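You operate a simulated robot arm through the tools that you are given. There is no shell and no other tool.

The job below is to be done with a simulated robot arm. You get a single attempt, and the scene is never put back.

JOB
Tighten both coupling bolts under the guard, then shut and latch it.
Fine: undo both latches to open the guard; close both after.

The check looks at the end state, three seconds after you hand in, the way a careful person would. Anything else that was tipped, shoved, dropped, spilled or broken makes it a failure.

ROBOT AND FRAMES
A 6-joint arm with a two-finger gripper, fixed in place. Base frame: the origin is on the floor under the middle of its stand, x ahead of it, y to its left, z up. Readings come in mm, rad, newtons and seconds.
It reaches about 1572 mm from its shoulder. Its first joint turns from -2.897 to 2.897 rad. Payload 2.45 kg.
Tool frame: the origin (TCP) lies between the finger pads and is the grasp point; the fingertips stand 20 mm ahead of it; z points along the fingers, y is the line along which they close. The gripper opens to 140 mm; its body begins 168 mm behind the TCP.
Orientation is that of the tool frame in the base frame, as a unit quaternion [x, y, z, w]. With the fingers straight down and closing along the base's y, the tool's x points along the base's -x, its y along +y and its z along -z.

CONTROLS
- The arm moves only by the tool jog_arm. Its argument "increments" is text: rows parted by semicolons, each of 7 numbers parted by spaces: the shift along the base's x, y, z in units of 20 mm (1.0 is 20 mm), then the turn, a rotation vector about the base's x, y, z in units of 8 degrees (1.0 is 8 degrees), then the finger opening in mm, from 0 to 140. In form: x y z rx ry rz gripper; .... A call has 1 to 20 rows; each row shifts and turns the commanded pose from where the row before left it. A call with a number of a shift or a turn outside -1 to 1 is refused whole. Each row takes 0.2 s and may step no farther than 50 mm and 0.15 rad from the row before; otherwise, or with a gripper value out of range, the whole call is refused. A pose out of reach is approached as far as the arm can. The call stops where the force on the tool passes 90 N (or 10 N more than at its start, if that is more) or the arm is blocked; 0.2 s more then pass. The fingers move at their own pace (about 45 mm/s each) and stop on an object; they squeeze with about 35 N. The grip force told is the motor's: it shows also when the fingers shut on nothing. Time passes only in rows, and 0.2 s behind the last, so rows that do not move let the fingers close. It gives the time, the measured TCP pose, the force on the tool (base axes), the opening and the grip force at its end, in the units of the frame above (readings bear some noise), with the torque about the TCP (base axes, N m) and any sound that the robot's microphone picked up, and new pictures: "pictures" is both (left out), scene, wrist or none.
- Cameras (640 x 400 px; columns grow to the right, rows downward): "scene" is fixed at [400.4, 498.9, 1458.8]; the picture's right is [-0.99, -0.13, 0.00], its down [-0.08, 0.62, -0.78] and it looks along [0.10, -0.77, -0.63] (base axes); focal length 328 px, centre (320, 200). "wrist" rides on the gripper at [78, 11, -209] in the tool frame; the picture's right is [-0.14, 0.99, 0.00], its down [-0.92, -0.13, -0.37] and it looks along [-0.36, -0.05, 0.93] (tool axes); focal length 280 px, centre (320, 200). There is no depth. A picture from a camera that has moved, and an enlarged one, comes with that camera's place and axes in the base frame and with its lens.
- inspect(camera, box): a new picture of the part [left, top, right, bottom] of that camera's present view, enlarged. No time passes.
- hand_in(): hands the job in; it is judged then, once.

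Places have to be worked out from the pictures, the camera data and where the tool is seen. Open the gripper and draw the arm clear of the work before you hand the job in, unless the task says otherwise.

The tools are called after "Emit:" as name(argument=value, ...) on one line, values as JSON. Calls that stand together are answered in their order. jog_arm: Moves the arm, as the interface text tells. Its arguments: {"type":"object","properties":{"increments":{"type":"string"},"pictures":{"type":"string","enum":["both","scene","wrist","none"]}},"required":["increments"]} The other tools are called the same way: inspect (camera, box) takes an enlarged picture of a part of a camera's view; hand_in () hands the job in.

At the start:

```text
clock: 0.0
ee_pos: [679.6, -16.3, 1075.4]
tcp_rot: [0.0, 1.0, -0.001, 0.001]
wrist_force: [0.2, 0.9, -0.3]
moment: [0.0, -0.01, -0.01]
grip_width: 140.1
grasp_force: 0.0
```

scene: 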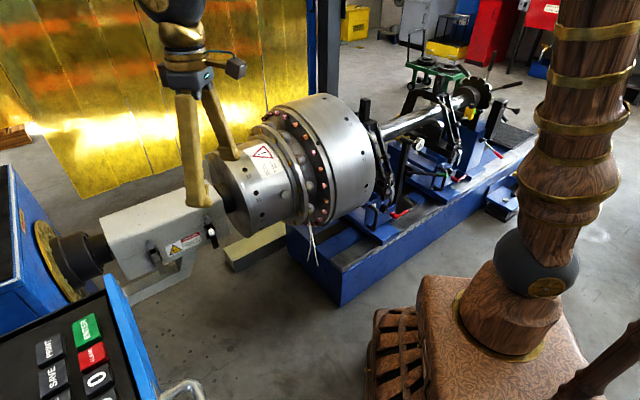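
wrist: 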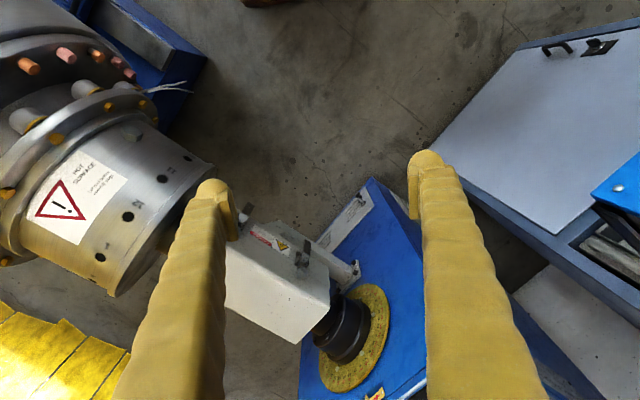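

The scene shows a white/grey box-like guard between the blue motor housing and the big drum, seemingly with latches on its front side. I'll look closer at it from both cameras before moving.

Emit:
inspect(camera="scene", box=[80, 170, 260, 310])

Emit:
inspect(camera="wrist", box=[210, 170, 410, 400])

Emit:
inspect(camera="scene", box=[0, 150, 320, 400])

```text
2.86 times, centred on (170, 240) of scene
camera zoom: at [400.4, 498.9, 1458.8], right [-0.99, -0.13, 0.0], down [-0.08, 0.62, -0.78], along [0.1, -0.77, -0.63], focal length 938 px, centre (749, 86)
```

zoom: 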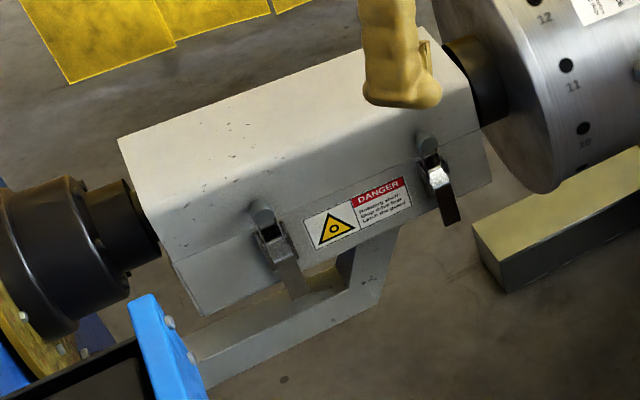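

```text
1.74 times, centred on (310, 285) of wrist
camera zoom: at [602.7, -4.5, 1285.1], right [0.14, 0.99, 0.0], down [0.92, -0.13, 0.37], along [0.37, -0.05, -0.93], focal length 488 px, centre (337, 52)
```

zoom: 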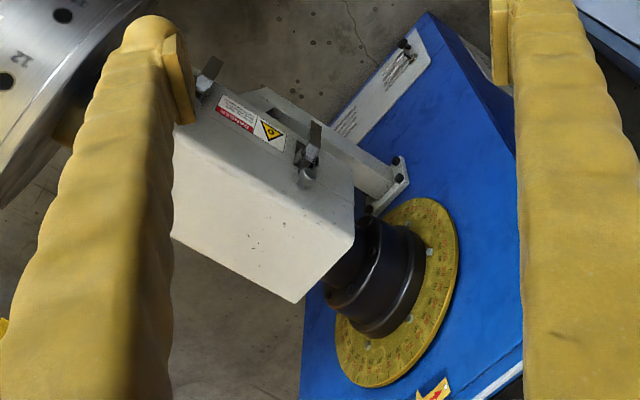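

```text
1.60 times, centred on (160, 275) of scene
camera zoom: at [400.4, 498.9, 1458.8], right [-0.99, -0.13, 0.0], down [-0.08, 0.62, -0.78], along [0.1, -0.77, -0.63], focal length 526 px, centre (576, 80)
```

zoom: 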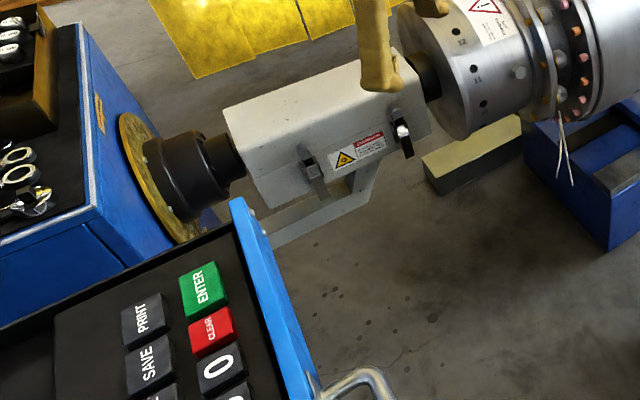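

The guard lid's front crease and the two toggle-like latches are visible; triangulating, the latch knobs sit near (977,-95,760) and (849,-210,760). I'll zoom in further to see the latch construction.

Emit:
inspect(camera="scene", box=[140, 215, 220, 270])

Emit:
inspect(camera="scene", box=[95, 195, 175, 265])

Emit:
inspect(camera="wrist", box=[220, 190, 340, 290])

```text
7.27 times, centred on (180, 242) of scene
camera zoom: at [400.4, 498.9, 1458.8], right [-0.99, -0.13, 0.0], down [-0.08, 0.62, -0.78], along [0.1, -0.77, -0.63], focal length 2389 px, centre (1338, -109)
```

zoom: 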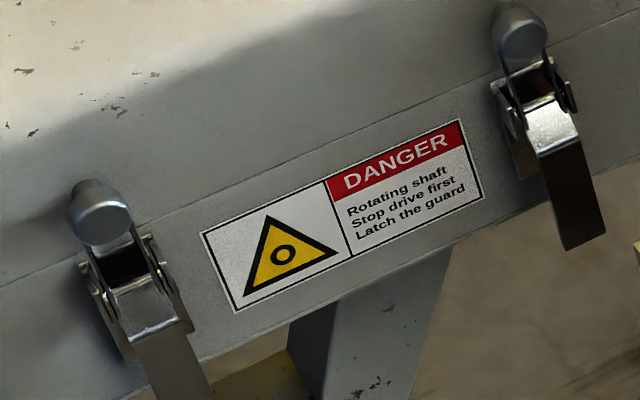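

```text
5.71 times, centred on (135, 230) of scene
camera zoom: at [400.4, 498.9, 1458.8], right [-0.99, -0.13, 0.0], down [-0.08, 0.62, -0.78], along [0.1, -0.77, -0.63], focal length 1877 px, centre (1377, 29)
```

zoom: 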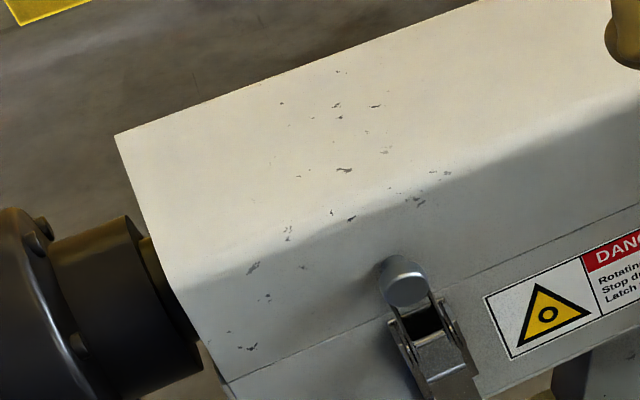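

```text
4.00 times, centred on (280, 240) of wrist
camera zoom: at [602.7, -4.5, 1285.1], right [0.14, 0.99, 0.0], down [0.92, -0.13, 0.37], along [0.37, -0.05, -0.93], focal length 1122 px, centre (480, 40)
```

zoom: 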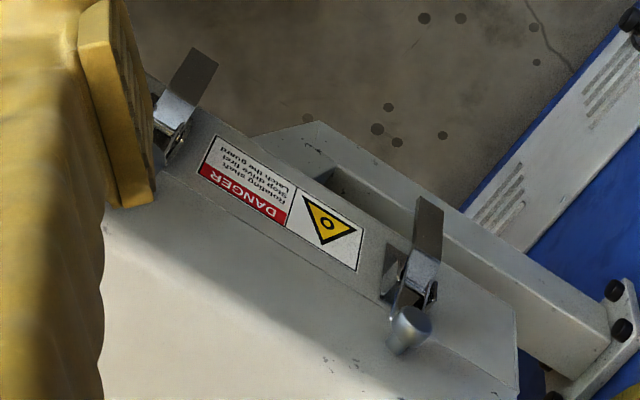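

The latches are draw latches: a lever on the lower body and a bail over a knob on the lid. I'll check the rest of the scene for tools such as a wrench, and look at the drum end of the guard.

Emit:
inspect(camera="scene", box=[0, 140, 120, 300])

Emit:
inspect(camera="scene", box=[180, 170, 300, 280])

Emit:
inspect(camera="wrist", box=[440, 20, 640, 260])

Emit:
inspect(camera="scene", box=[0, 270, 240, 400])

```text
2.50 times, centred on (60, 220) of scene
camera zoom: at [400.4, 498.9, 1458.8], right [-0.99, -0.13, 0.0], down [-0.08, 0.62, -0.78], along [0.1, -0.77, -0.63], focal length 821 px, centre (970, 150)
```

zoom: 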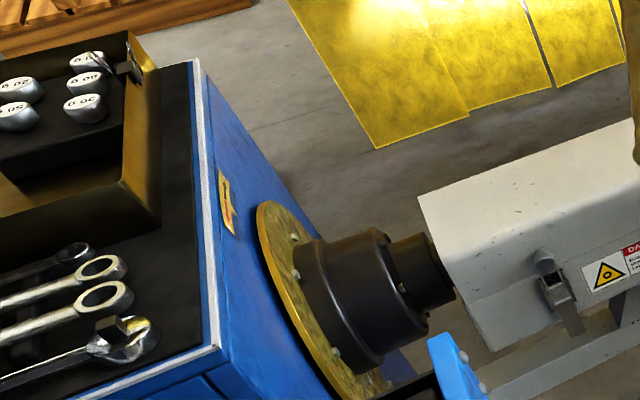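

```text
3.64 times, centred on (240, 225) of scene
camera zoom: at [400.4, 498.9, 1458.8], right [-0.99, -0.13, 0.0], down [-0.08, 0.62, -0.78], along [0.1, -0.77, -0.63], focal length 1194 px, centre (611, 109)
```

zoom: 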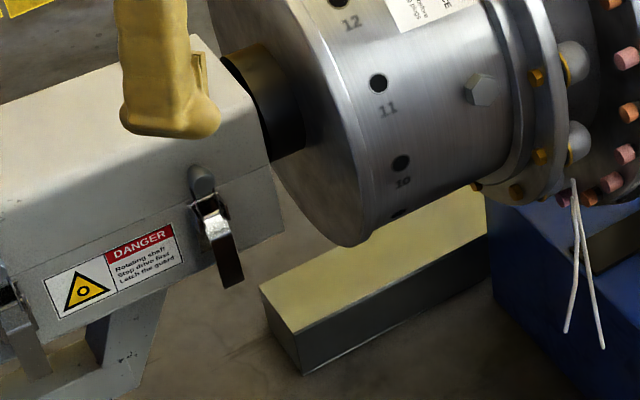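

```text
1.67 times, centred on (540, 140) of wrist
camera zoom: at [602.7, -4.5, 1285.1], right [0.14, 0.99, 0.0], down [0.92, -0.13, 0.37], along [0.37, -0.05, -0.93], focal length 467 px, centre (-47, 300)
```

zoom: 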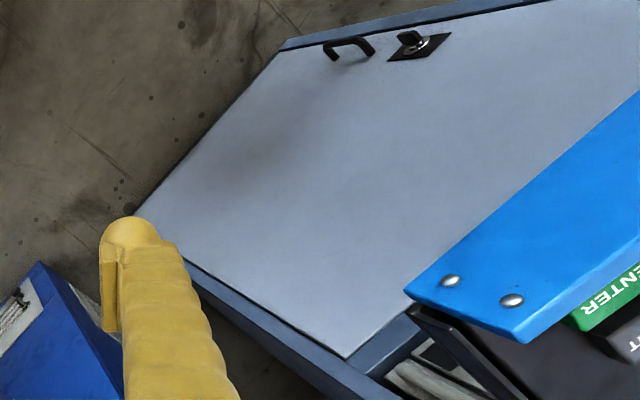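

```text
2.67 times, centred on (120, 335) of scene
camera zoom: at [400.4, 498.9, 1458.8], right [-0.99, -0.13, 0.0], down [-0.08, 0.62, -0.78], along [0.1, -0.77, -0.63], focal length 876 px, centre (853, -160)
```

zoom: 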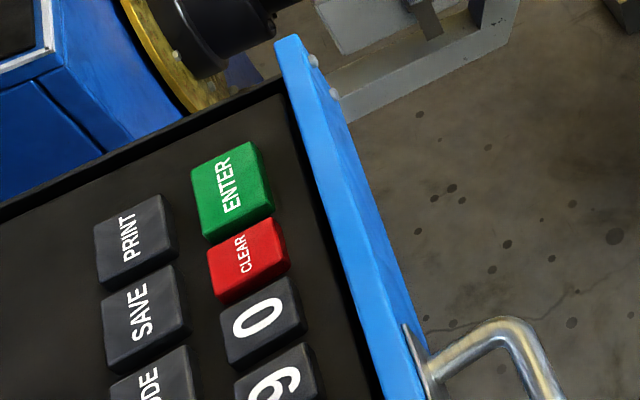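

The latches hang from the lower body with their levers pointing down; the guard axis runs along about (0.707,0.707) and its front faces (-0.707,0.707). I'll move to an observation pose in front of the guard, yawed -45° and pitched 45°, about 250 mm off the front face.

Emit:
jog_arm(increments="0.3 0.15 -0.9 0 0 -0.9375 140; 0.3 0.15 -0.9 0 0 -0.9375 140; 0.3 0.15 -0.9 0 0 -0.9375 140; 0.3 0.15 -0.9 0 0 -0.9375 140; 0.3 0.15 -0.9 0 0 -0.9375 140; 0.3 0.15 -0.9 0 0 -0.9375 140; 0.3 0.15 -0.9 -0.663 -0.663 0 140; 0.3 0.15 -0.9 -0.663 -0.663 0 140; 0.3 0.15 -0.9 -0.663 -0.663 0 140; 0.3 0.15 -0.9 -0.663 -0.663 0 140; 0.3 0.15 -0.9 -0.663 -0.663 0 140; 0.3 0.15 -0.9 -0.663 -0.663 0 140", pictures="both")

```text
clock: 2.6
ee_pos: [751.0, 21.3, 860.5]
tcp_rot: [0.353, 0.853, -0.147, 0.355]
wrist_force: [1.1, -1.2, -0.2]
moment: [0.0, 0.03, -0.01]
grip_width: 139.9
grasp_force: 0.0
camera wrist: at [616.6, 172.9, 952.2], right [0.77, 0.63, 0.1], down [0.18, -0.37, 0.91], along [0.61, -0.68, -0.4], focal length 280 px, centre (320, 200)
```

scene: 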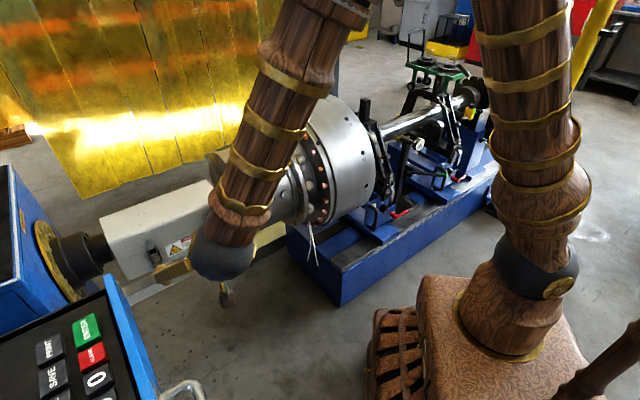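
wrist: 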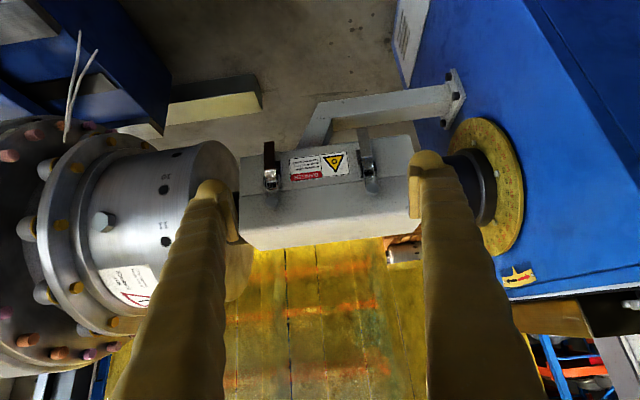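

The camera view is upside-down (image down = world up). I can see the guard, both latch levers and something behind the guard near the motor end; zooming in on these.

Emit:
inspect(camera="wrist", box=[225, 120, 425, 260])

Emit:
inspect(camera="wrist", box=[360, 220, 640, 400])

Emit:
inspect(camera="wrist", box=[280, 60, 480, 200])

```text
2.86 times, centred on (325, 190) of wrist
camera zoom: at [616.6, 172.9, 952.2], right [0.77, 0.63, 0.1], down [0.18, -0.37, 0.91], along [0.61, -0.68, -0.4], focal length 801 px, centre (306, 229)
```

zoom: 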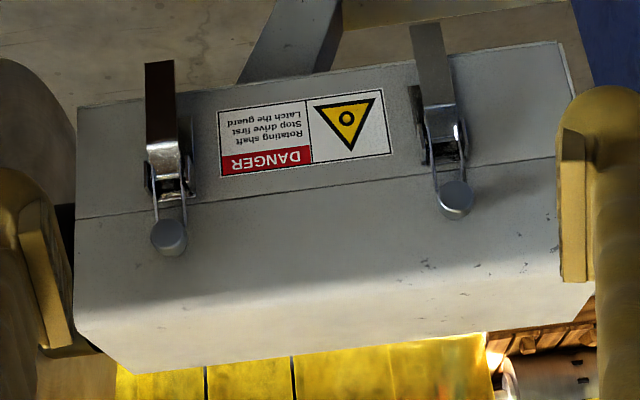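

```text
2.22 times, centred on (500, 310) of wrist
camera zoom: at [616.6, 172.9, 952.2], right [0.77, 0.63, 0.1], down [0.18, -0.37, 0.91], along [0.61, -0.68, -0.4], focal length 623 px, centre (-80, -44)
```

zoom: 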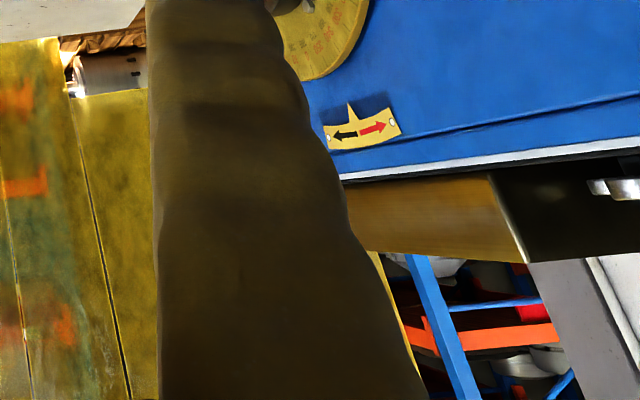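

```text
2.86 times, centred on (380, 130) of wrist
camera zoom: at [616.6, 172.9, 952.2], right [0.77, 0.63, 0.1], down [0.18, -0.37, 0.91], along [0.61, -0.68, -0.4], focal length 801 px, centre (149, 400)
```

zoom: 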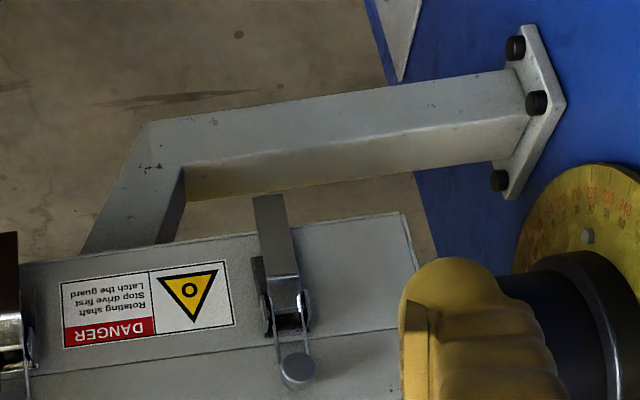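

Triangulating both views, the lever tips are at about (980,-89,625) and (847,-213,629), with pivots near z≈705 and the front face ~15 mm behind them. I'll move to a pre-grasp in front of the drum-side lever with the gripper partly closed.

Emit:
jog_arm(increments="0.304 -0.9975 -0.85 0 0 0 70; 0.304 -0.9975 -0.85 0 0 0 70; 0.304 -0.9975 -0.85 0 0 0 70; 0.304 -0.9975 -0.85 0 0 0 70; 0.304 -0.9975 -0.85 0 0 0 70; 0.304 -0.9975 -0.85 0 0 0 70; 0.304 -0.9975 -0.85 0 0 0 70; 0.304 -0.9975 -0.85 0 0 0 70; 0.304 -0.9975 -0.85 0 0 0 70; 0.304 -0.9975 -0.85 0 0 0 70; 0 0 0 0 0 0 70", pictures="both")

```text
clock: 5.0
ee_pos: [812.3, -180.1, 690.3]
tcp_rot: [0.354, 0.854, -0.146, 0.353]
wrist_force: [0.3, 0.0, 0.2]
moment: [-0.03, 0.01, -0.03]
grip_width: 70.1
grasp_force: 0.0
camera wrist: at [678.1, -28.2, 781.9], right [0.77, 0.63, 0.1], down [0.19, -0.37, 0.91], along [0.61, -0.68, -0.4], focal length 280 px, centre (320, 200)
```

scene: 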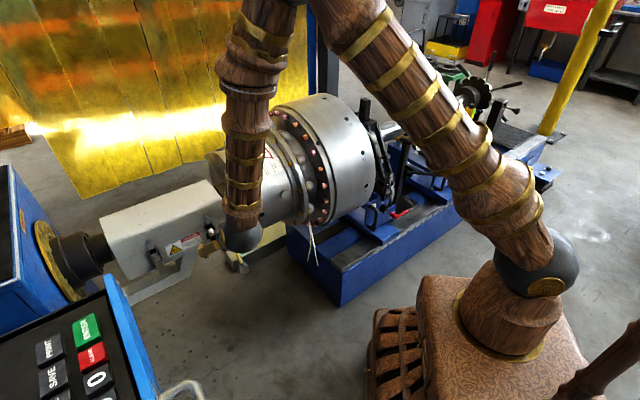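
wrist: 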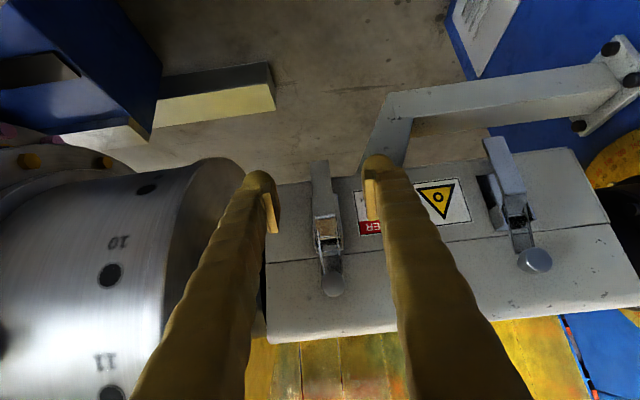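

The lever is centred between the fingers as planned. I'll zoom to see latch detail at this closer range.

Emit:
inspect(camera="wrist", box=[250, 140, 400, 310])

Emit:
inspect(camera="wrist", box=[450, 110, 600, 290])

```text
2.35 times, centred on (325, 225) of wrist
camera zoom: at [678.1, -28.2, 781.9], right [0.77, 0.63, 0.1], down [0.19, -0.37, 0.91], along [0.61, -0.68, -0.4], focal length 660 px, centre (308, 141)
```

zoom: 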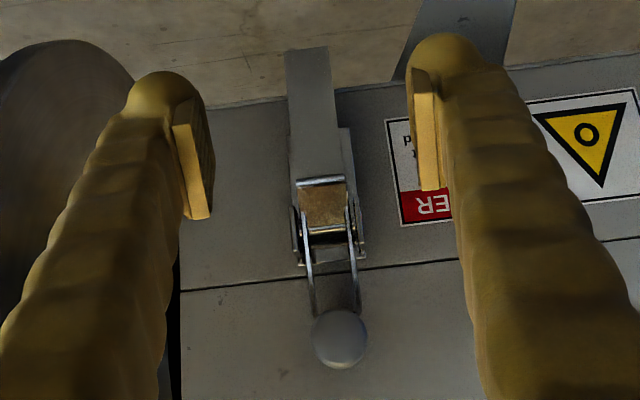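

```text
2.22 times, centred on (525, 200) of wrist
camera zoom: at [678.1, -28.2, 781.9], right [0.77, 0.63, 0.1], down [0.19, -0.37, 0.91], along [0.61, -0.68, -0.4], focal length 623 px, centre (-136, 200)
```

zoom: 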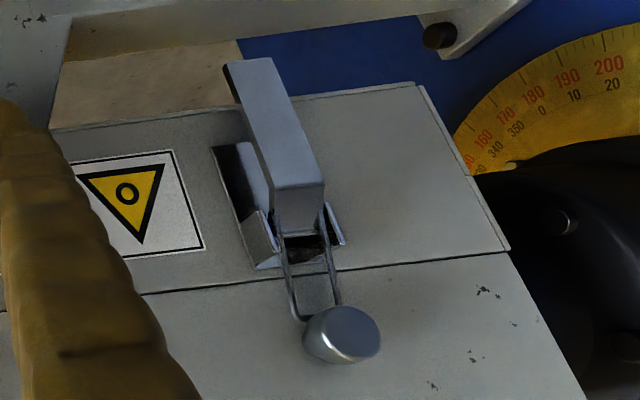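

Lever 2 is centred; I'll advance 60 mm along the tool axis to straddle the lower lever end, then close gently on it.

Emit:
jog_arm(increments="0.5 -0.5 -0.707 0 0 0 70; 0.5 -0.5 -0.707 0 0 0 70; 0.5 -0.5 -0.707 0 0 0 70; 0 0 0 0 0 0 70", pictures="wrist")

```text
clock: 6.0
ee_pos: [842.2, -209.3, 647.0]
tcp_rot: [0.354, 0.853, -0.147, 0.354]
wrist_force: [0.5, 0.3, 0.3]
moment: [0.03, -0.03, 0.01]
grip_width: 70.0
grasp_force: 0.0
camera wrist: at [708.3, -57.6, 739.7], right [0.77, 0.63, 0.1], down [0.19, -0.37, 0.91], along [0.61, -0.68, -0.4], focal length 280 px, centre (320, 200)
```

wrist: 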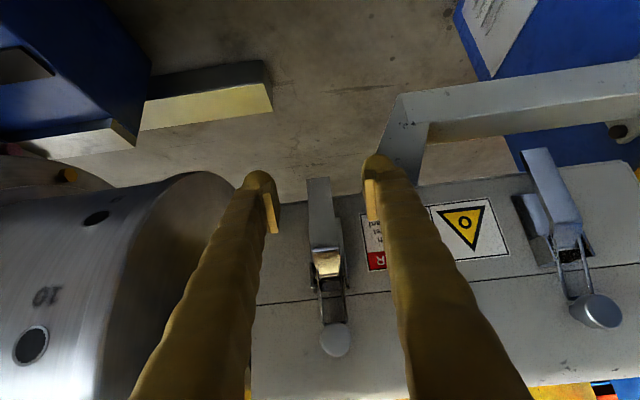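

The lever tip projects right where predicted, between the pads. Now I close on it.

Emit:
jog_arm(increments="0 0 0 0 0 0 40; 0 0 0 0 0 0 30; 0 0 0 0 0 0 15; 0 0 0 0 0 0 10; 0 0 0 0 0 0 10", pictures="wrist")

```text
clock: 7.2
ee_pos: [842.8, -210.0, 647.5]
tcp_rot: [0.353, 0.854, -0.146, 0.354]
wrist_force: [-5.3, -8.2, 0.9]
moment: [0.03, 0.08, -0.07]
grip_width: 19.0
grasp_force: 39.4
camera wrist: at [708.0, -57.8, 739.6], right [0.77, 0.63, 0.1], down [0.19, -0.37, 0.91], along [0.61, -0.68, -0.4], focal length 280 px, centre (320, 200)
```

wrist: 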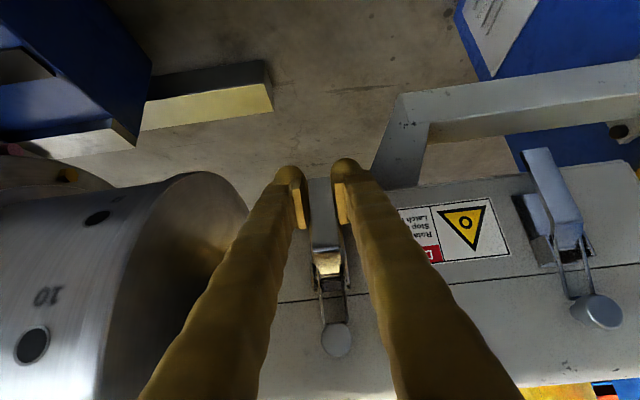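

The lever is gripped (19 mm wide). I'll begin swinging it outward along an arc about its pivot (≈z 710), rotating the tool with it, and check forces after a few small rows.

Emit:
jog_arm(increments="-0.286 0.286 0.105 0.663 0.663 0 10; -0.272 0.272 0.16 0.663 0.663 0 10; -0.255 0.255 0.21 0.663 0.663 0 10", pictures="wrist")

```text
clock: 8.0
ee_pos: [828.8, -196.0, 658.0]
tcp_rot: [0.374, 0.906, -0.075, 0.182]
wrist_force: [-4.5, -35.1, 2.3]
moment: [0.36, 0.75, -0.1]
grip_width: 19.1
grasp_force: 44.0
camera wrist: at [729.3, -79.7, 820.8], right [0.79, 0.61, 0.05], down [0.41, -0.59, 0.7], along [0.46, -0.53, -0.72], focal length 280 px, centre (320, 200)
```

wrist: 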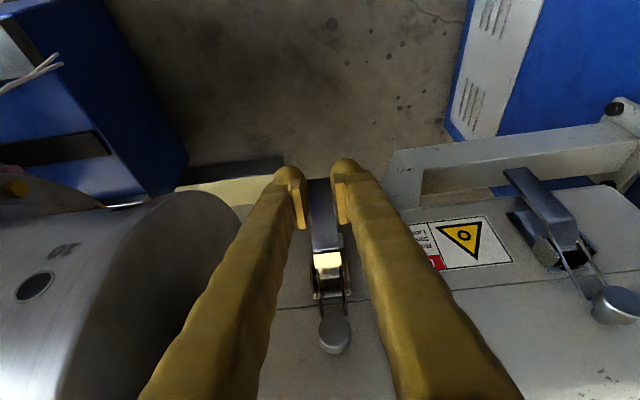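

The lever is following the tool, with moderate resistance (and some side load of ~28 N). I'll continue the arc while relieving 1.5 mm of side offset.

Emit:
jog_arm(increments="-0.286 0.180 0.255 0.663 0.663 0 10; -0.209 0.209 0.30 0.663 0.663 0 10; -0.177 0.177 0.33 0.663 0.663 0 10", pictures="both")

```text
clock: 8.8
ee_pos: [814.1, -194.1, 670.7]
tcp_rot: [0.383, 0.923, -0.021, 0.025]
wrist_force: [38.3, 21.6, 9.8]
moment: [0.2, -0.53, 0.05]
grip_width: 38.3
grasp_force: 21.1
out of reach, approached as far as the arm can: row 1, 2
camera wrist: at [761.9, -118.9, 874.8], right [0.8, 0.6, -0.01], down [0.55, -0.72, 0.43], along [0.25, -0.35, -0.9], focal length 280 px, centre (320, 200)
```

scene: 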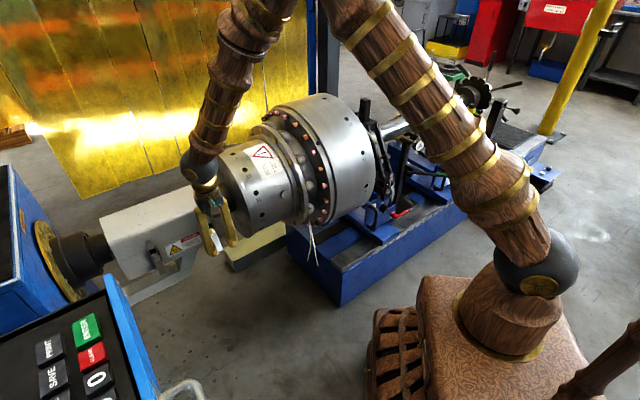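
wrist: 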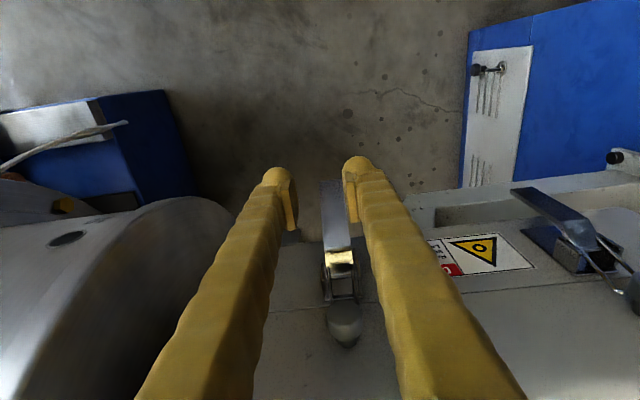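

The arm reported reach trouble on two rows and drifted ~9 mm sideways, so the lever is only partly rotated (~35°). I'll open the fingers slightly and let the arm settle to see its actual pose.

Emit:
jog_arm(increments="0 0 0 0 0 0 60; 0 0 0 0 0 0 60; 0 0 0 0 0 0 60", pictures="both")

```text
clock: 9.6
ee_pos: [813.0, -193.2, 669.8]
tcp_rot: [0.385, 0.922, -0.021, 0.024]
wrist_force: [0.0, 0.8, 0.1]
moment: [0.01, -0.04, 0.01]
grip_width: 60.2
grasp_force: 0.2
camera wrist: at [760.9, -118.1, 873.8], right [0.8, 0.6, -0.01], down [0.55, -0.72, 0.42], along [0.25, -0.35, -0.91], focal length 280 px, centre (320, 200)
```

scene: 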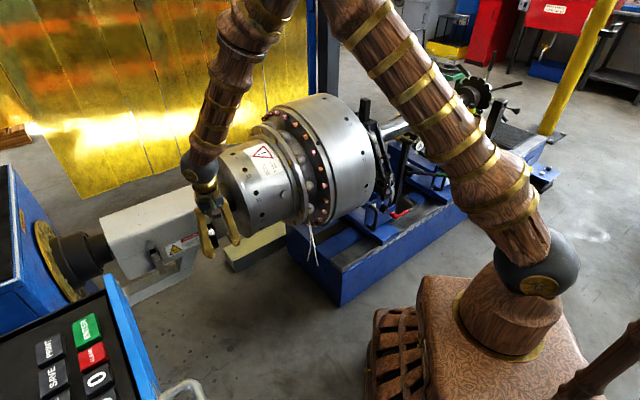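
wrist: 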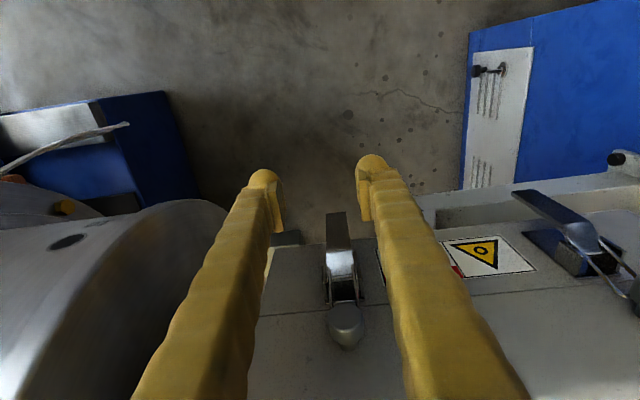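

The lever sprang back to closed after release, and the arm seems to be near a wrist singularity when the tool points straight down. I'll back off outward, then return to the ~45° pitch, which worked well.

Emit:
jog_arm(increments="-0.5 0.5 0 0 0 0 70; -0.5 0.5 0 0 0 0 70; -0.5 0.5 0.2 0 0 0 70; -0.5 0.5 0.2 0 0 0 70; 0 0 0.2 -0.35 -0.35 0 70; 0 0 0.2 -0.35 -0.35 0 70; 0 0 0.2 -0.5 -0.5 0 70; 0 0 0.2 -0.5 -0.5 0 70", pictures="wrist")

```text
clock: 11.4
ee_pos: [771.1, -152.3, 694.2]
tcp_rot: [0.38, 0.904, -0.083, 0.177]
wrist_force: [0.0, 0.5, -0.1]
moment: [0.01, 0.06, -0.03]
grip_width: 70.2
grasp_force: 0.1
camera wrist: at [676.6, -33.7, 857.3], right [0.8, 0.6, 0.04], down [0.41, -0.59, 0.69], along [0.44, -0.54, -0.72], focal length 280 px, centre (320, 200)
```

wrist: 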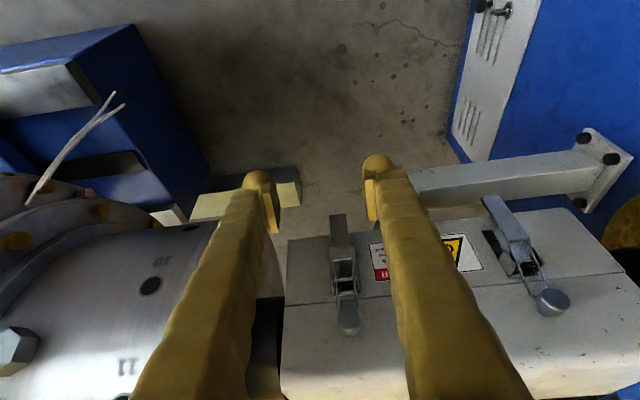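

Now at pitch ~22° clear of the latch. I'll rotate back to ~53° pitch and move to the pre-grasp point in front of the drum-side lever.

Emit:
jog_arm(increments="0.4375 -0.2175 0.0725 -0.663 -0.663 0 70; 0.4375 -0.2175 0.0725 -0.663 -0.663 0 70; 0.4375 -0.2175 0.0725 -0.663 -0.663 0 70; 0.4375 -0.2175 0.0725 -0.663 -0.663 0 70; 0 0 0 0 0 0 70", pictures="wrist")

```text
clock: 12.6
ee_pos: [808.2, -168.9, 699.9]
tcp_rot: [0.348, 0.826, -0.176, 0.408]
wrist_force: [-0.5, -0.3, 0.2]
moment: [-0.01, -0.02, 0.0]
grip_width: 69.9
grasp_force: 0.2
camera wrist: at [669.1, -7.7, 764.9], right [0.77, 0.63, 0.1], down [0.1, -0.27, 0.96], along [0.63, -0.73, -0.27], focal length 280 px, centre (320, 200)
```

wrist: 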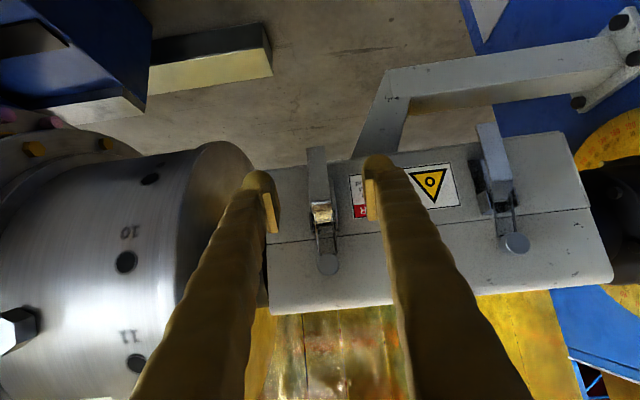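

The lever tip appears exactly where predicted. I advance to straddle it and close.

Emit:
jog_arm(increments="0.429 -0.51 -0.711 0 0 0 70; 0.429 -0.51 -0.711 0 0 0 70; 0.429 -0.51 -0.711 0 0 0 70; 0.429 -0.51 -0.711 0 0 0 70; 0 0 0 0 0 0 40; 0 0 0 0 0 0 25; 0 0 0 0 0 0 12; 0 0 0 0 0 0 10; 0 0 0 0 0 0 8", pictures="wrist")

```text
clock: 14.6
ee_pos: [843.4, -210.7, 645.2]
tcp_rot: [0.348, 0.828, -0.181, 0.402]
wrist_force: [-2.3, -6.6, -0.4]
moment: [0.19, 0.09, -0.11]
grip_width: 18.8
grasp_force: 39.1
camera wrist: at [706.5, -48.1, 710.4], right [0.77, 0.63, 0.09], down [0.11, -0.27, 0.96], along [0.62, -0.73, -0.28], focal length 280 px, centre (320, 200)
```

wrist: 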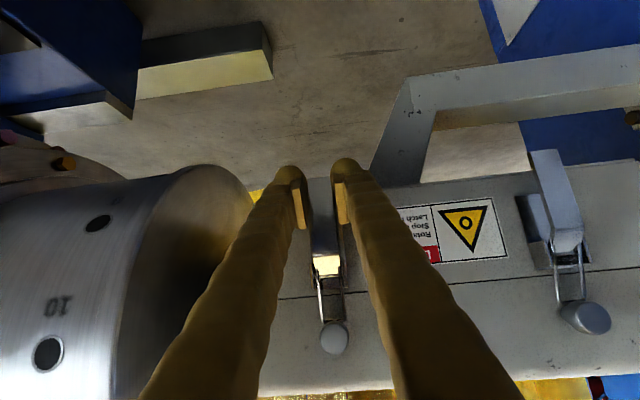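

Firmly gripped again (18.8 mm). I pull along the arc with only slight tool rotation this time, staying away from the singular straight-down attitude.

Emit:
jog_arm(increments="-0.297 0.297 0.105 0.15 0.15 0 8; -0.283 0.283 0.16 0.15 0.15 0 8; -0.265 0.265 0.205 0.15 0.15 0 8; -0.248 0.248 0.255 0.15 0.15 0 8", pictures="wrist")

```text
clock: 15.6
ee_pos: [820.6, -189.3, 657.6]
tcp_rot: [0.357, 0.849, -0.156, 0.357]
wrist_force: [29.7, 6.3, -5.4]
moment: [0.76, 0.73, 0.26]
grip_width: 18.8
grasp_force: 44.0
camera wrist: at [688.4, -32.6, 747.4], right [0.78, 0.62, 0.09], down [0.18, -0.35, 0.92], along [0.6, -0.7, -0.39], focal length 280 px, centre (320, 200)
```

wrist: 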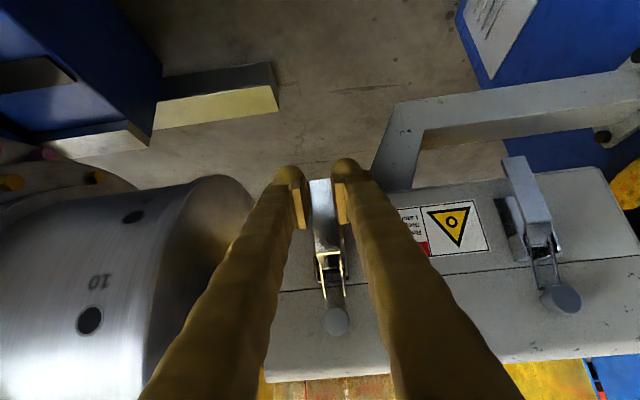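

The lever follows well, now at roughly 30° rotation. I continue the arc with a small +e correction for the side load.

Emit:
jog_arm(increments="-0.189 0.249 0.30 0.15 0.15 0 8; -0.167 0.207 0.335 0.15 0.15 0 8; -0.159 0.159 0.37 0.15 0.15 0 8; -0.12 0.12 0.395 0.15 0.15 0 8", pictures="wrist")

```text
clock: 16.6
ee_pos: [806.7, -175.6, 686.8]
tcp_rot: [0.365, 0.869, -0.136, 0.306]
wrist_force: [0.2, 0.9, -0.3]
moment: [-0.01, 0.0, 0.0]
grip_width: 8.2
grasp_force: 0.0
camera wrist: at [683.8, -27.3, 798.5], right [0.79, 0.61, 0.07], down [0.25, -0.43, 0.87], along [0.56, -0.66, -0.49], focal length 280 px, centre (320, 200)
```

wrist: 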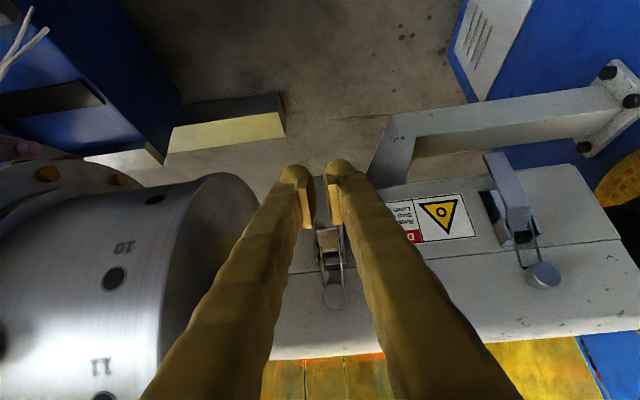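

The lever slipped out of the grip and the fingers shut on nothing. I'll zoom in on the latch to measure the pivot better.

Emit:
inspect(camera="wrist", box=[270, 150, 390, 320])

Emit:
inspect(camera="wrist", box=[450, 140, 590, 300])

Emit:
inspect(camera="scene", box=[130, 190, 260, 290])

```text
2.35 times, centred on (330, 235) of wrist
camera zoom: at [683.8, -27.3, 798.5], right [0.79, 0.61, 0.07], down [0.25, -0.43, 0.87], along [0.56, -0.66, -0.49], focal length 660 px, centre (296, 118)
```

zoom: 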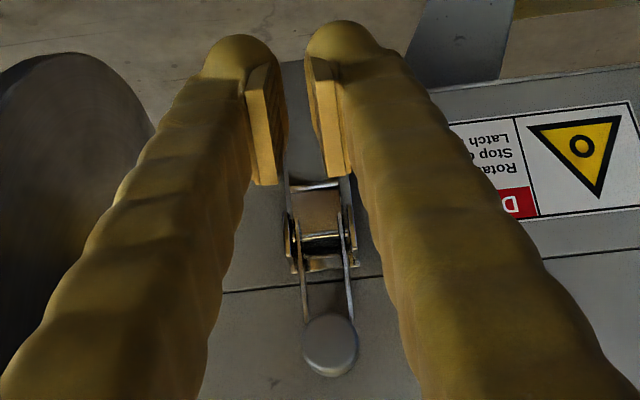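

```text
2.50 times, centred on (520, 220) of wrist
camera zoom: at [683.8, -27.3, 798.5], right [0.79, 0.61, 0.07], down [0.25, -0.43, 0.87], along [0.56, -0.66, -0.49], focal length 701 px, centre (-180, 150)
```

zoom: 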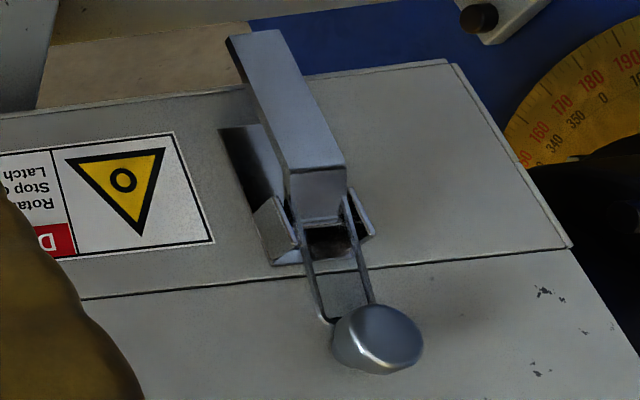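

```text
4.00 times, centred on (195, 240) of scene
camera zoom: at [400.4, 498.9, 1458.8], right [-0.99, -0.13, 0.0], down [-0.08, 0.62, -0.78], along [0.1, -0.77, -0.63], focal length 1314 px, centre (820, 40)
```

zoom: 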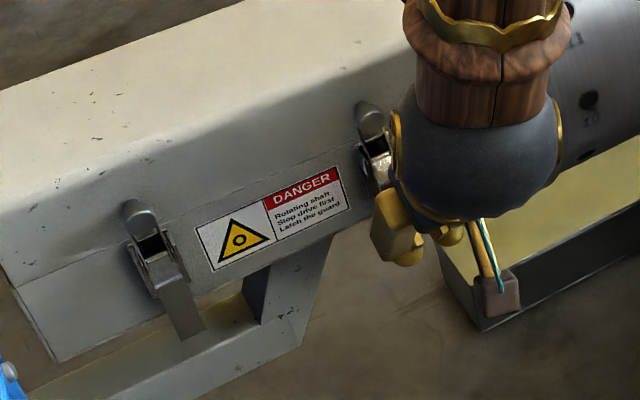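

The pivot looks closer to (n −762, z 705) than I assumed, so the pads slid along the lever. I'll back off, re-pitch to ~64°, and re-approach for a better arc.

Emit:
jog_arm(increments="-0.1 0.1 0.05 -0.552 -0.552 0 70; -0.05 0.05 0.05 -0.552 -0.552 0 70; 0 0 0.05 -0.552 -0.552 0 70; 0.02 0.05 0 -0.552 -0.552 0 70; 0.486 -0.486 -0.6 0 0 0 70; 0.486 -0.486 -0.6 0 0 0 70; 0.486 -0.486 -0.6 0 0 0 70; 0.486 -0.486 -0.6 0 0 0 70; 0 0 0 0 0 0 70", pictures="wrist")

```text
clock: 18.0
ee_pos: [872.1, -177.1, 711.8]
tcp_rot: [0.326, 0.783, -0.213, 0.485]
wrist_force: [-23.4, 21.2, 29.7]
moment: [-0.76, 1.33, -1.55]
grip_width: 75.9
grasp_force: 4.3
out of reach, approached as far as the arm can: row 3, 4, 5, 6
stopped in row 7: the force on the tool passed its limit at 165 N (the readings are from after the stop); the commanded pose is now the measured one
camera wrist: at [725.4, -9.8, 733.2], right [0.75, 0.65, 0.11], down [-0.03, -0.13, 0.99], along [0.66, -0.75, -0.08], focal length 280 px, centre (320, 200)
```

wrist: 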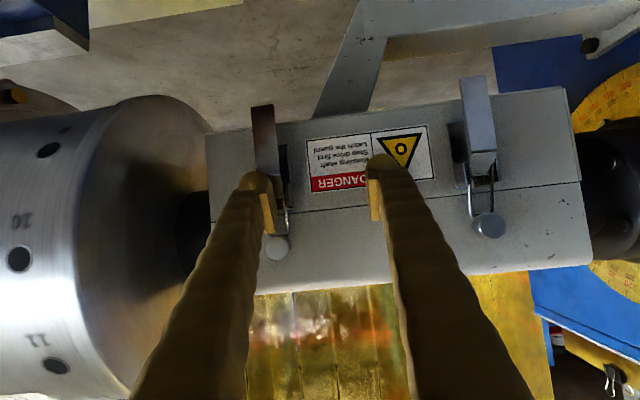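

The steeper pitch turned out unreachable and the arm drifted until the fingers touched the guard. I'll back straight off outward right away and re-check.

Emit:
jog_arm(increments="-0.4 0.4 0.15 0 0 0 70; -0.4 0.4 0.15 0 0 0 70; -0.4 0.4 0.15 0 0 0 70; -0.4 0.4 0.15 0 0 0 70", pictures="both")

```text
clock: 19.0
ee_pos: [842.0, -145.5, 725.5]
tcp_rot: [0.327, 0.784, -0.217, 0.48]
wrist_force: [0.1, 0.0, 0.6]
moment: [-0.03, 0.0, 0.02]
grip_width: 70.2
grasp_force: 0.1
camera wrist: at [697.0, 22.6, 747.0], right [0.76, 0.64, 0.1], down [-0.02, -0.13, 0.99], along [0.65, -0.75, -0.08], focal length 280 px, centre (320, 200)
```

scene: 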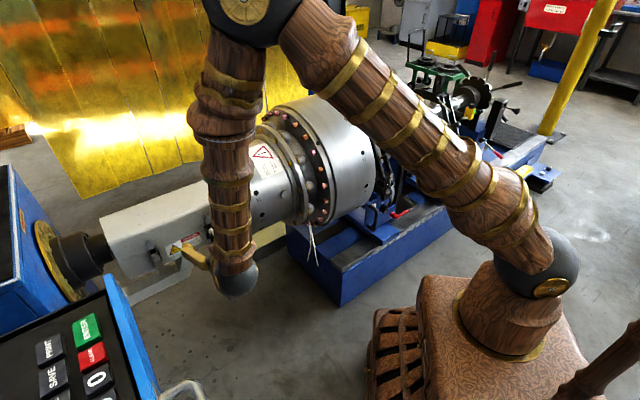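
wrist: 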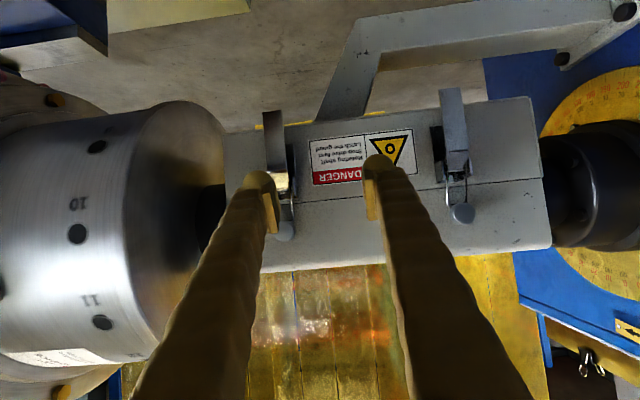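

Nothing else appears disturbed; the large pitch was simply folding the arm past its limit. I'll return to ~45° pitch and the drum-side pre-grasp point.

Emit:
jog_arm(increments="0 0 0 0.5 0.5 0 70; 0 0 0 0.5 0.5 0 70; 0 0 0 0.5 0.5 0 70; -0.385 -0.416 -0.444 0 0 0 70; -0.385 -0.416 -0.444 0 0 0 70; -0.385 -0.416 -0.444 0 0 0 70; -0.385 -0.416 -0.444 0 0 0 70; 0 0 0 0 0 0 70", pictures="wrist")

```text
clock: 20.8
ee_pos: [807.7, -181.1, 688.1]
tcp_rot: [0.351, 0.847, -0.163, 0.364]
wrist_force: [-0.5, 0.4, -0.1]
moment: [0.01, -0.04, 0.03]
grip_width: 70.0
grasp_force: 0.1
camera wrist: at [674.3, -23.5, 772.5], right [0.77, 0.63, 0.08], down [0.17, -0.33, 0.93], along [0.61, -0.7, -0.37], focal length 280 px, centre (320, 200)
```

wrist: 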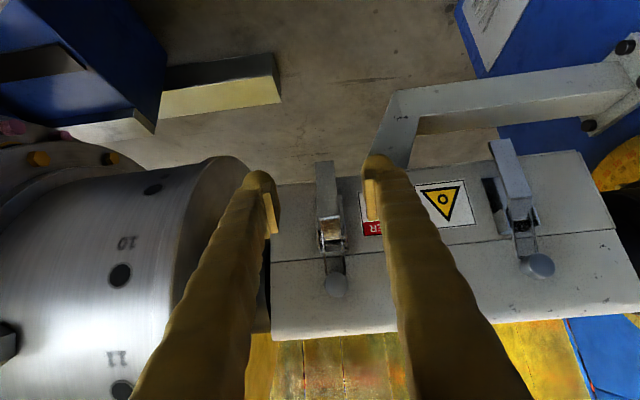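

Pre-grasp reached (pitch ~47°). Advance to the lever and close on it, slightly deeper and lower than before.

Emit:
jog_arm(increments="0.623 -0.528 -0.80 0 0 0 70; 0.623 -0.528 -0.80 0 0 0 70; 0.623 -0.528 -0.80 0 0 0 70; 0 0 0 0 0 0 40; 0 0 0 0 0 0 25; 0 0 0 0 0 0 12; 0 0 0 0 0 0 5; 0 0 0 0 0 0 0", pictures="wrist")

```text
clock: 22.6
ee_pos: [844.4, -212.2, 638.6]
tcp_rot: [0.352, 0.847, -0.163, 0.363]
wrist_force: [-5.2, -8.5, -0.4]
moment: [0.13, 0.2, -0.1]
grip_width: 19.2
grasp_force: 39.2
camera wrist: at [711.7, -55.4, 724.3], right [0.78, 0.63, 0.08], down [0.17, -0.33, 0.93], along [0.61, -0.7, -0.37], focal length 280 px, centre (320, 200)
```

wrist: 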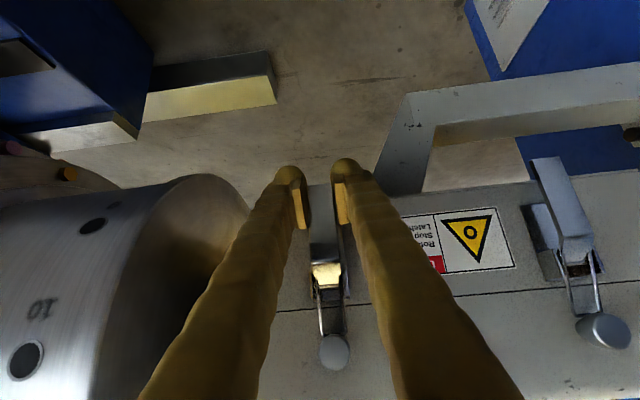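

Gripped again. First three arc rows, then check.

Emit:
jog_arm(increments="-0.304 0.304 0.125 0.147 0.147 0 0; -0.29 0.29 0.18 0.147 0.147 0 0; -0.272 0.272 0.225 0.147 0.147 0 0", pictures="none")

```text
clock: 23.4
ee_pos: [827.4, -194.4, 647.9]
tcp_rot: [0.358, 0.863, -0.148, 0.325]
wrist_force: [-8.2, -27.5, -10.8]
moment: [0.79, 0.76, -0.28]
grip_width: 18.9
grasp_force: 43.8
```

The lever is following; small side load (−25 N) so I add a −0.7 mm e correction and continue.

Emit:
jog_arm(increments="-0.272 0.222 0.275 0.147 0.147 0 0; -0.216 0.216 0.32 0.147 0.147 0 0; -0.187 0.187 0.36 0.147 0.147 0 0", pictures="wrist")

```text
clock: 24.2
ee_pos: [815.7, -182.6, 667.7]
tcp_rot: [0.363, 0.877, -0.132, 0.287]
wrist_force: [-7.7, -13.8, -16.7]
moment: [0.79, 0.75, -0.23]
grip_width: 18.9
grasp_force: 43.7
camera wrist: at [693.8, -37.8, 787.9], right [0.78, 0.62, 0.06], down [0.28, -0.44, 0.85], along [0.55, -0.65, -0.52], focal length 280 px, centre (320, 200)
```

wrist: 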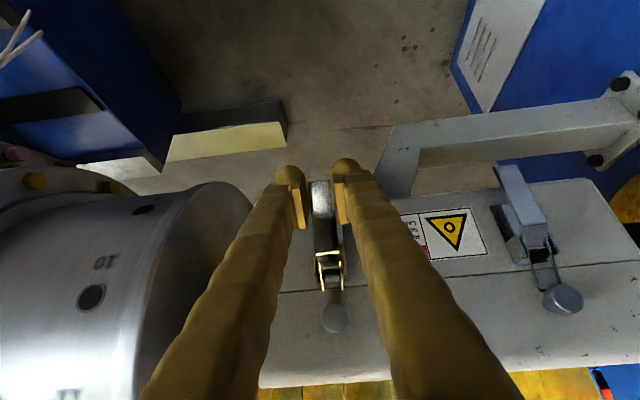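

Lever rotated ~44° with steady ~16 N resistance and a secure hold. Continue.

Emit:
jog_arm(increments="-0.165 0.139 0.39 0.147 0.147 0 0; -0.117 0.117 0.415 0.147 0.147 0 0; -0.074 0.074 0.43 0.147 0.147 0 0", pictures="wrist")

```text
clock: 25.0
ee_pos: [807.8, -175.0, 693.4]
tcp_rot: [0.368, 0.889, -0.116, 0.249]
wrist_force: [-0.3, -0.2, 0.1]
moment: [0.01, -0.01, 0.0]
grip_width: 0.0
grasp_force: 29.0
camera wrist: at [694.7, -39.5, 829.4], right [0.79, 0.62, 0.05], down [0.34, -0.49, 0.8], along [0.52, -0.61, -0.59], focal length 280 px, centre (320, 200)
```

wrist: 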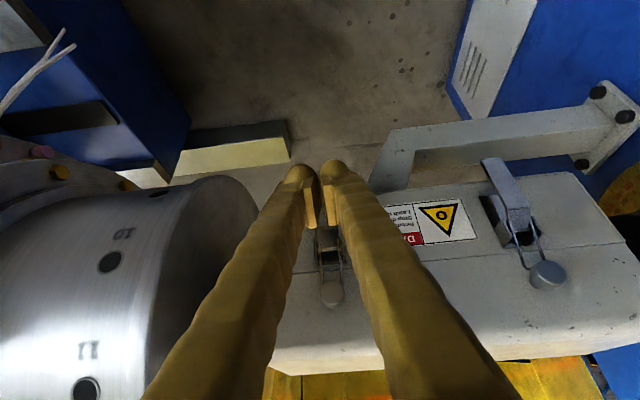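

The lever slipped out again past ~55–60°. I'll zoom to see where the lever is now.

Emit:
inspect(camera="wrist", box=[270, 150, 390, 320])

Emit:
inspect(camera="scene", box=[150, 200, 260, 290])

```text
2.35 times, centred on (330, 235) of wrist
camera zoom: at [694.7, -39.5, 829.4], right [0.79, 0.62, 0.05], down [0.34, -0.49, 0.8], along [0.52, -0.61, -0.59], focal length 660 px, centre (296, 118)
```

zoom: 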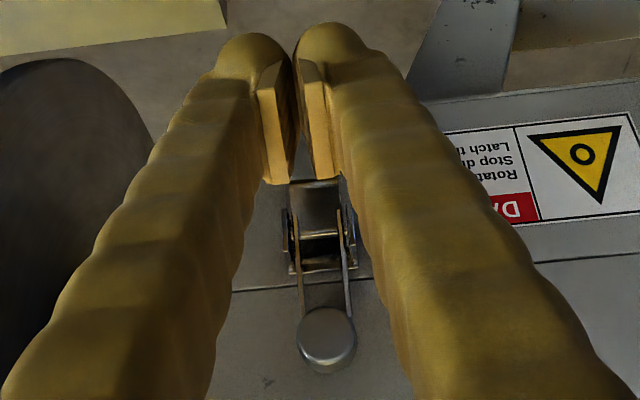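

```text
4.44 times, centred on (205, 245) of scene
camera zoom: at [400.4, 498.9, 1458.8], right [-0.99, -0.13, 0.0], down [-0.08, 0.62, -0.78], along [0.1, -0.77, -0.63], focal length 1460 px, centre (831, 0)
```

zoom: 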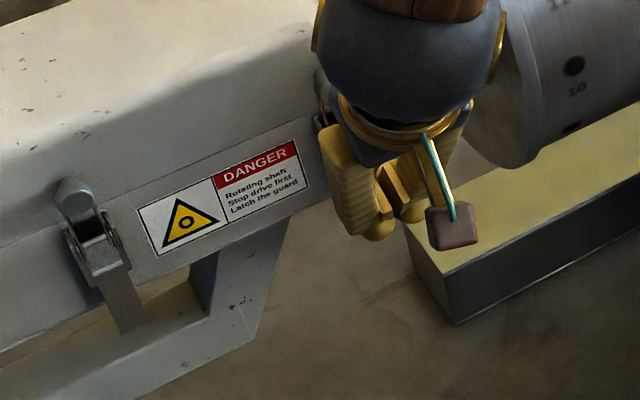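

The latch is closed again. Since pad rotation relative to the lever consumes the friction, I'll re-grip at ~50° pitch and this time rotate the tool fully with the lever in small steps.

Emit:
jog_arm(increments="0.177 -0.177 -0.15 -0.53 -0.53 0 70; 0.177 -0.177 -0.15 -0.53 -0.53 0 70; 0.177 -0.177 -0.15 -0.53 -0.53 0 70; 0 0 0 0 0 0 70; 0.336 -0.336 -0.565 0 0 0 70; 0.336 -0.336 -0.565 0 0 0 70; 0.336 -0.336 -0.565 0 0 0 70; 0.336 -0.336 -0.565 0 0 0 70; 0 0 0 0 0 0 70", pictures="wrist")

```text
clock: 27.0
ee_pos: [845.8, -212.1, 638.4]
tcp_rot: [0.347, 0.837, -0.172, 0.385]
wrist_force: [0.1, -0.3, -0.3]
moment: [-0.02, 0.0, -0.05]
grip_width: 69.8
grasp_force: 0.1
camera wrist: at [708.4, -52.9, 713.3], right [0.77, 0.63, 0.09], down [0.14, -0.3, 0.94], along [0.62, -0.72, -0.32], focal length 280 px, centre (320, 200)
```

wrist: 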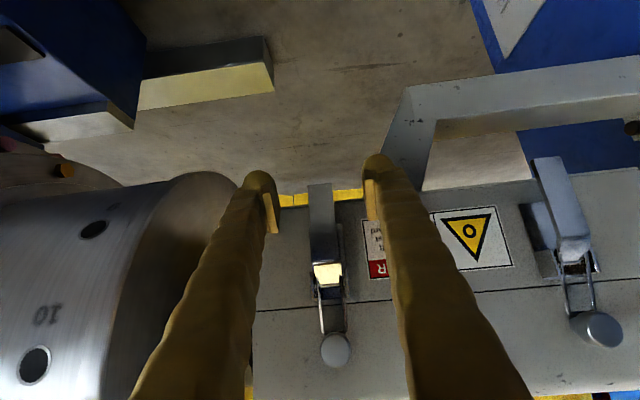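

The lever is straddled. Close on it.

Emit:
jog_arm(increments="-0.02 -0.02 0 0 0 0 40; 0 0 0 0 0 0 25; 0 0 0 0 0 0 12; 0 0 0 0 0 0 5; 0 0 0 0 0 0 0; -0.163 0.163 0.055 0.3536 0.3536 0 0; -0.160 0.160 0.074 0.3536 0.3536 0 0; -0.156 0.156 0.089 0.3536 0.3536 0 0; -0.151 0.151 0.104 0.3536 0.3536 0 0", pictures="none")

```text
clock: 29.0
ee_pos: [833.1, -199.5, 646.2]
tcp_rot: [0.366, 0.883, -0.123, 0.265]
wrist_force: [25.7, 27.5, 7.4]
moment: [0.03, -0.6, 0.07]
grip_width: 18.6
grasp_force: 44.1
```

Holding (18.6 mm) with a side load of +37 N; I correct +1 mm in e and continue in 4° steps.

Emit:
jog_arm(increments="-0.116 0.176 0.119 0.3536 0.3536 0 0; -0.129 0.149 0.133 0.3536 0.3536 0 0; -0.133 0.133 0.146 0.3536 0.3536 0 0; -0.125 0.125 0.159 0.3536 0.3536 0 0", pictures="wrist")

```text
clock: 30.0
ee_pos: [821.7, -188.7, 657.9]
tcp_rot: [0.376, 0.914, -0.07, 0.138]
wrist_force: [22.8, 6.8, 15.2]
moment: [-0.03, -0.42, 0.11]
grip_width: 18.9
grasp_force: 44.2
camera wrist: at [735.9, -80.1, 831.7], right [0.79, 0.61, 0.02], down [0.46, -0.62, 0.64], along [0.4, -0.5, -0.77], focal length 280 px, centre (320, 200)
```

wrist: 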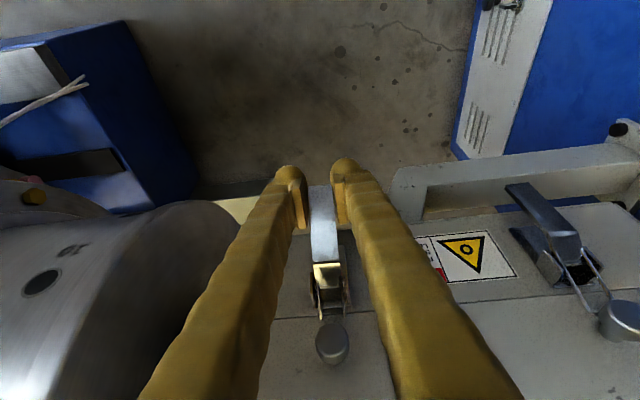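

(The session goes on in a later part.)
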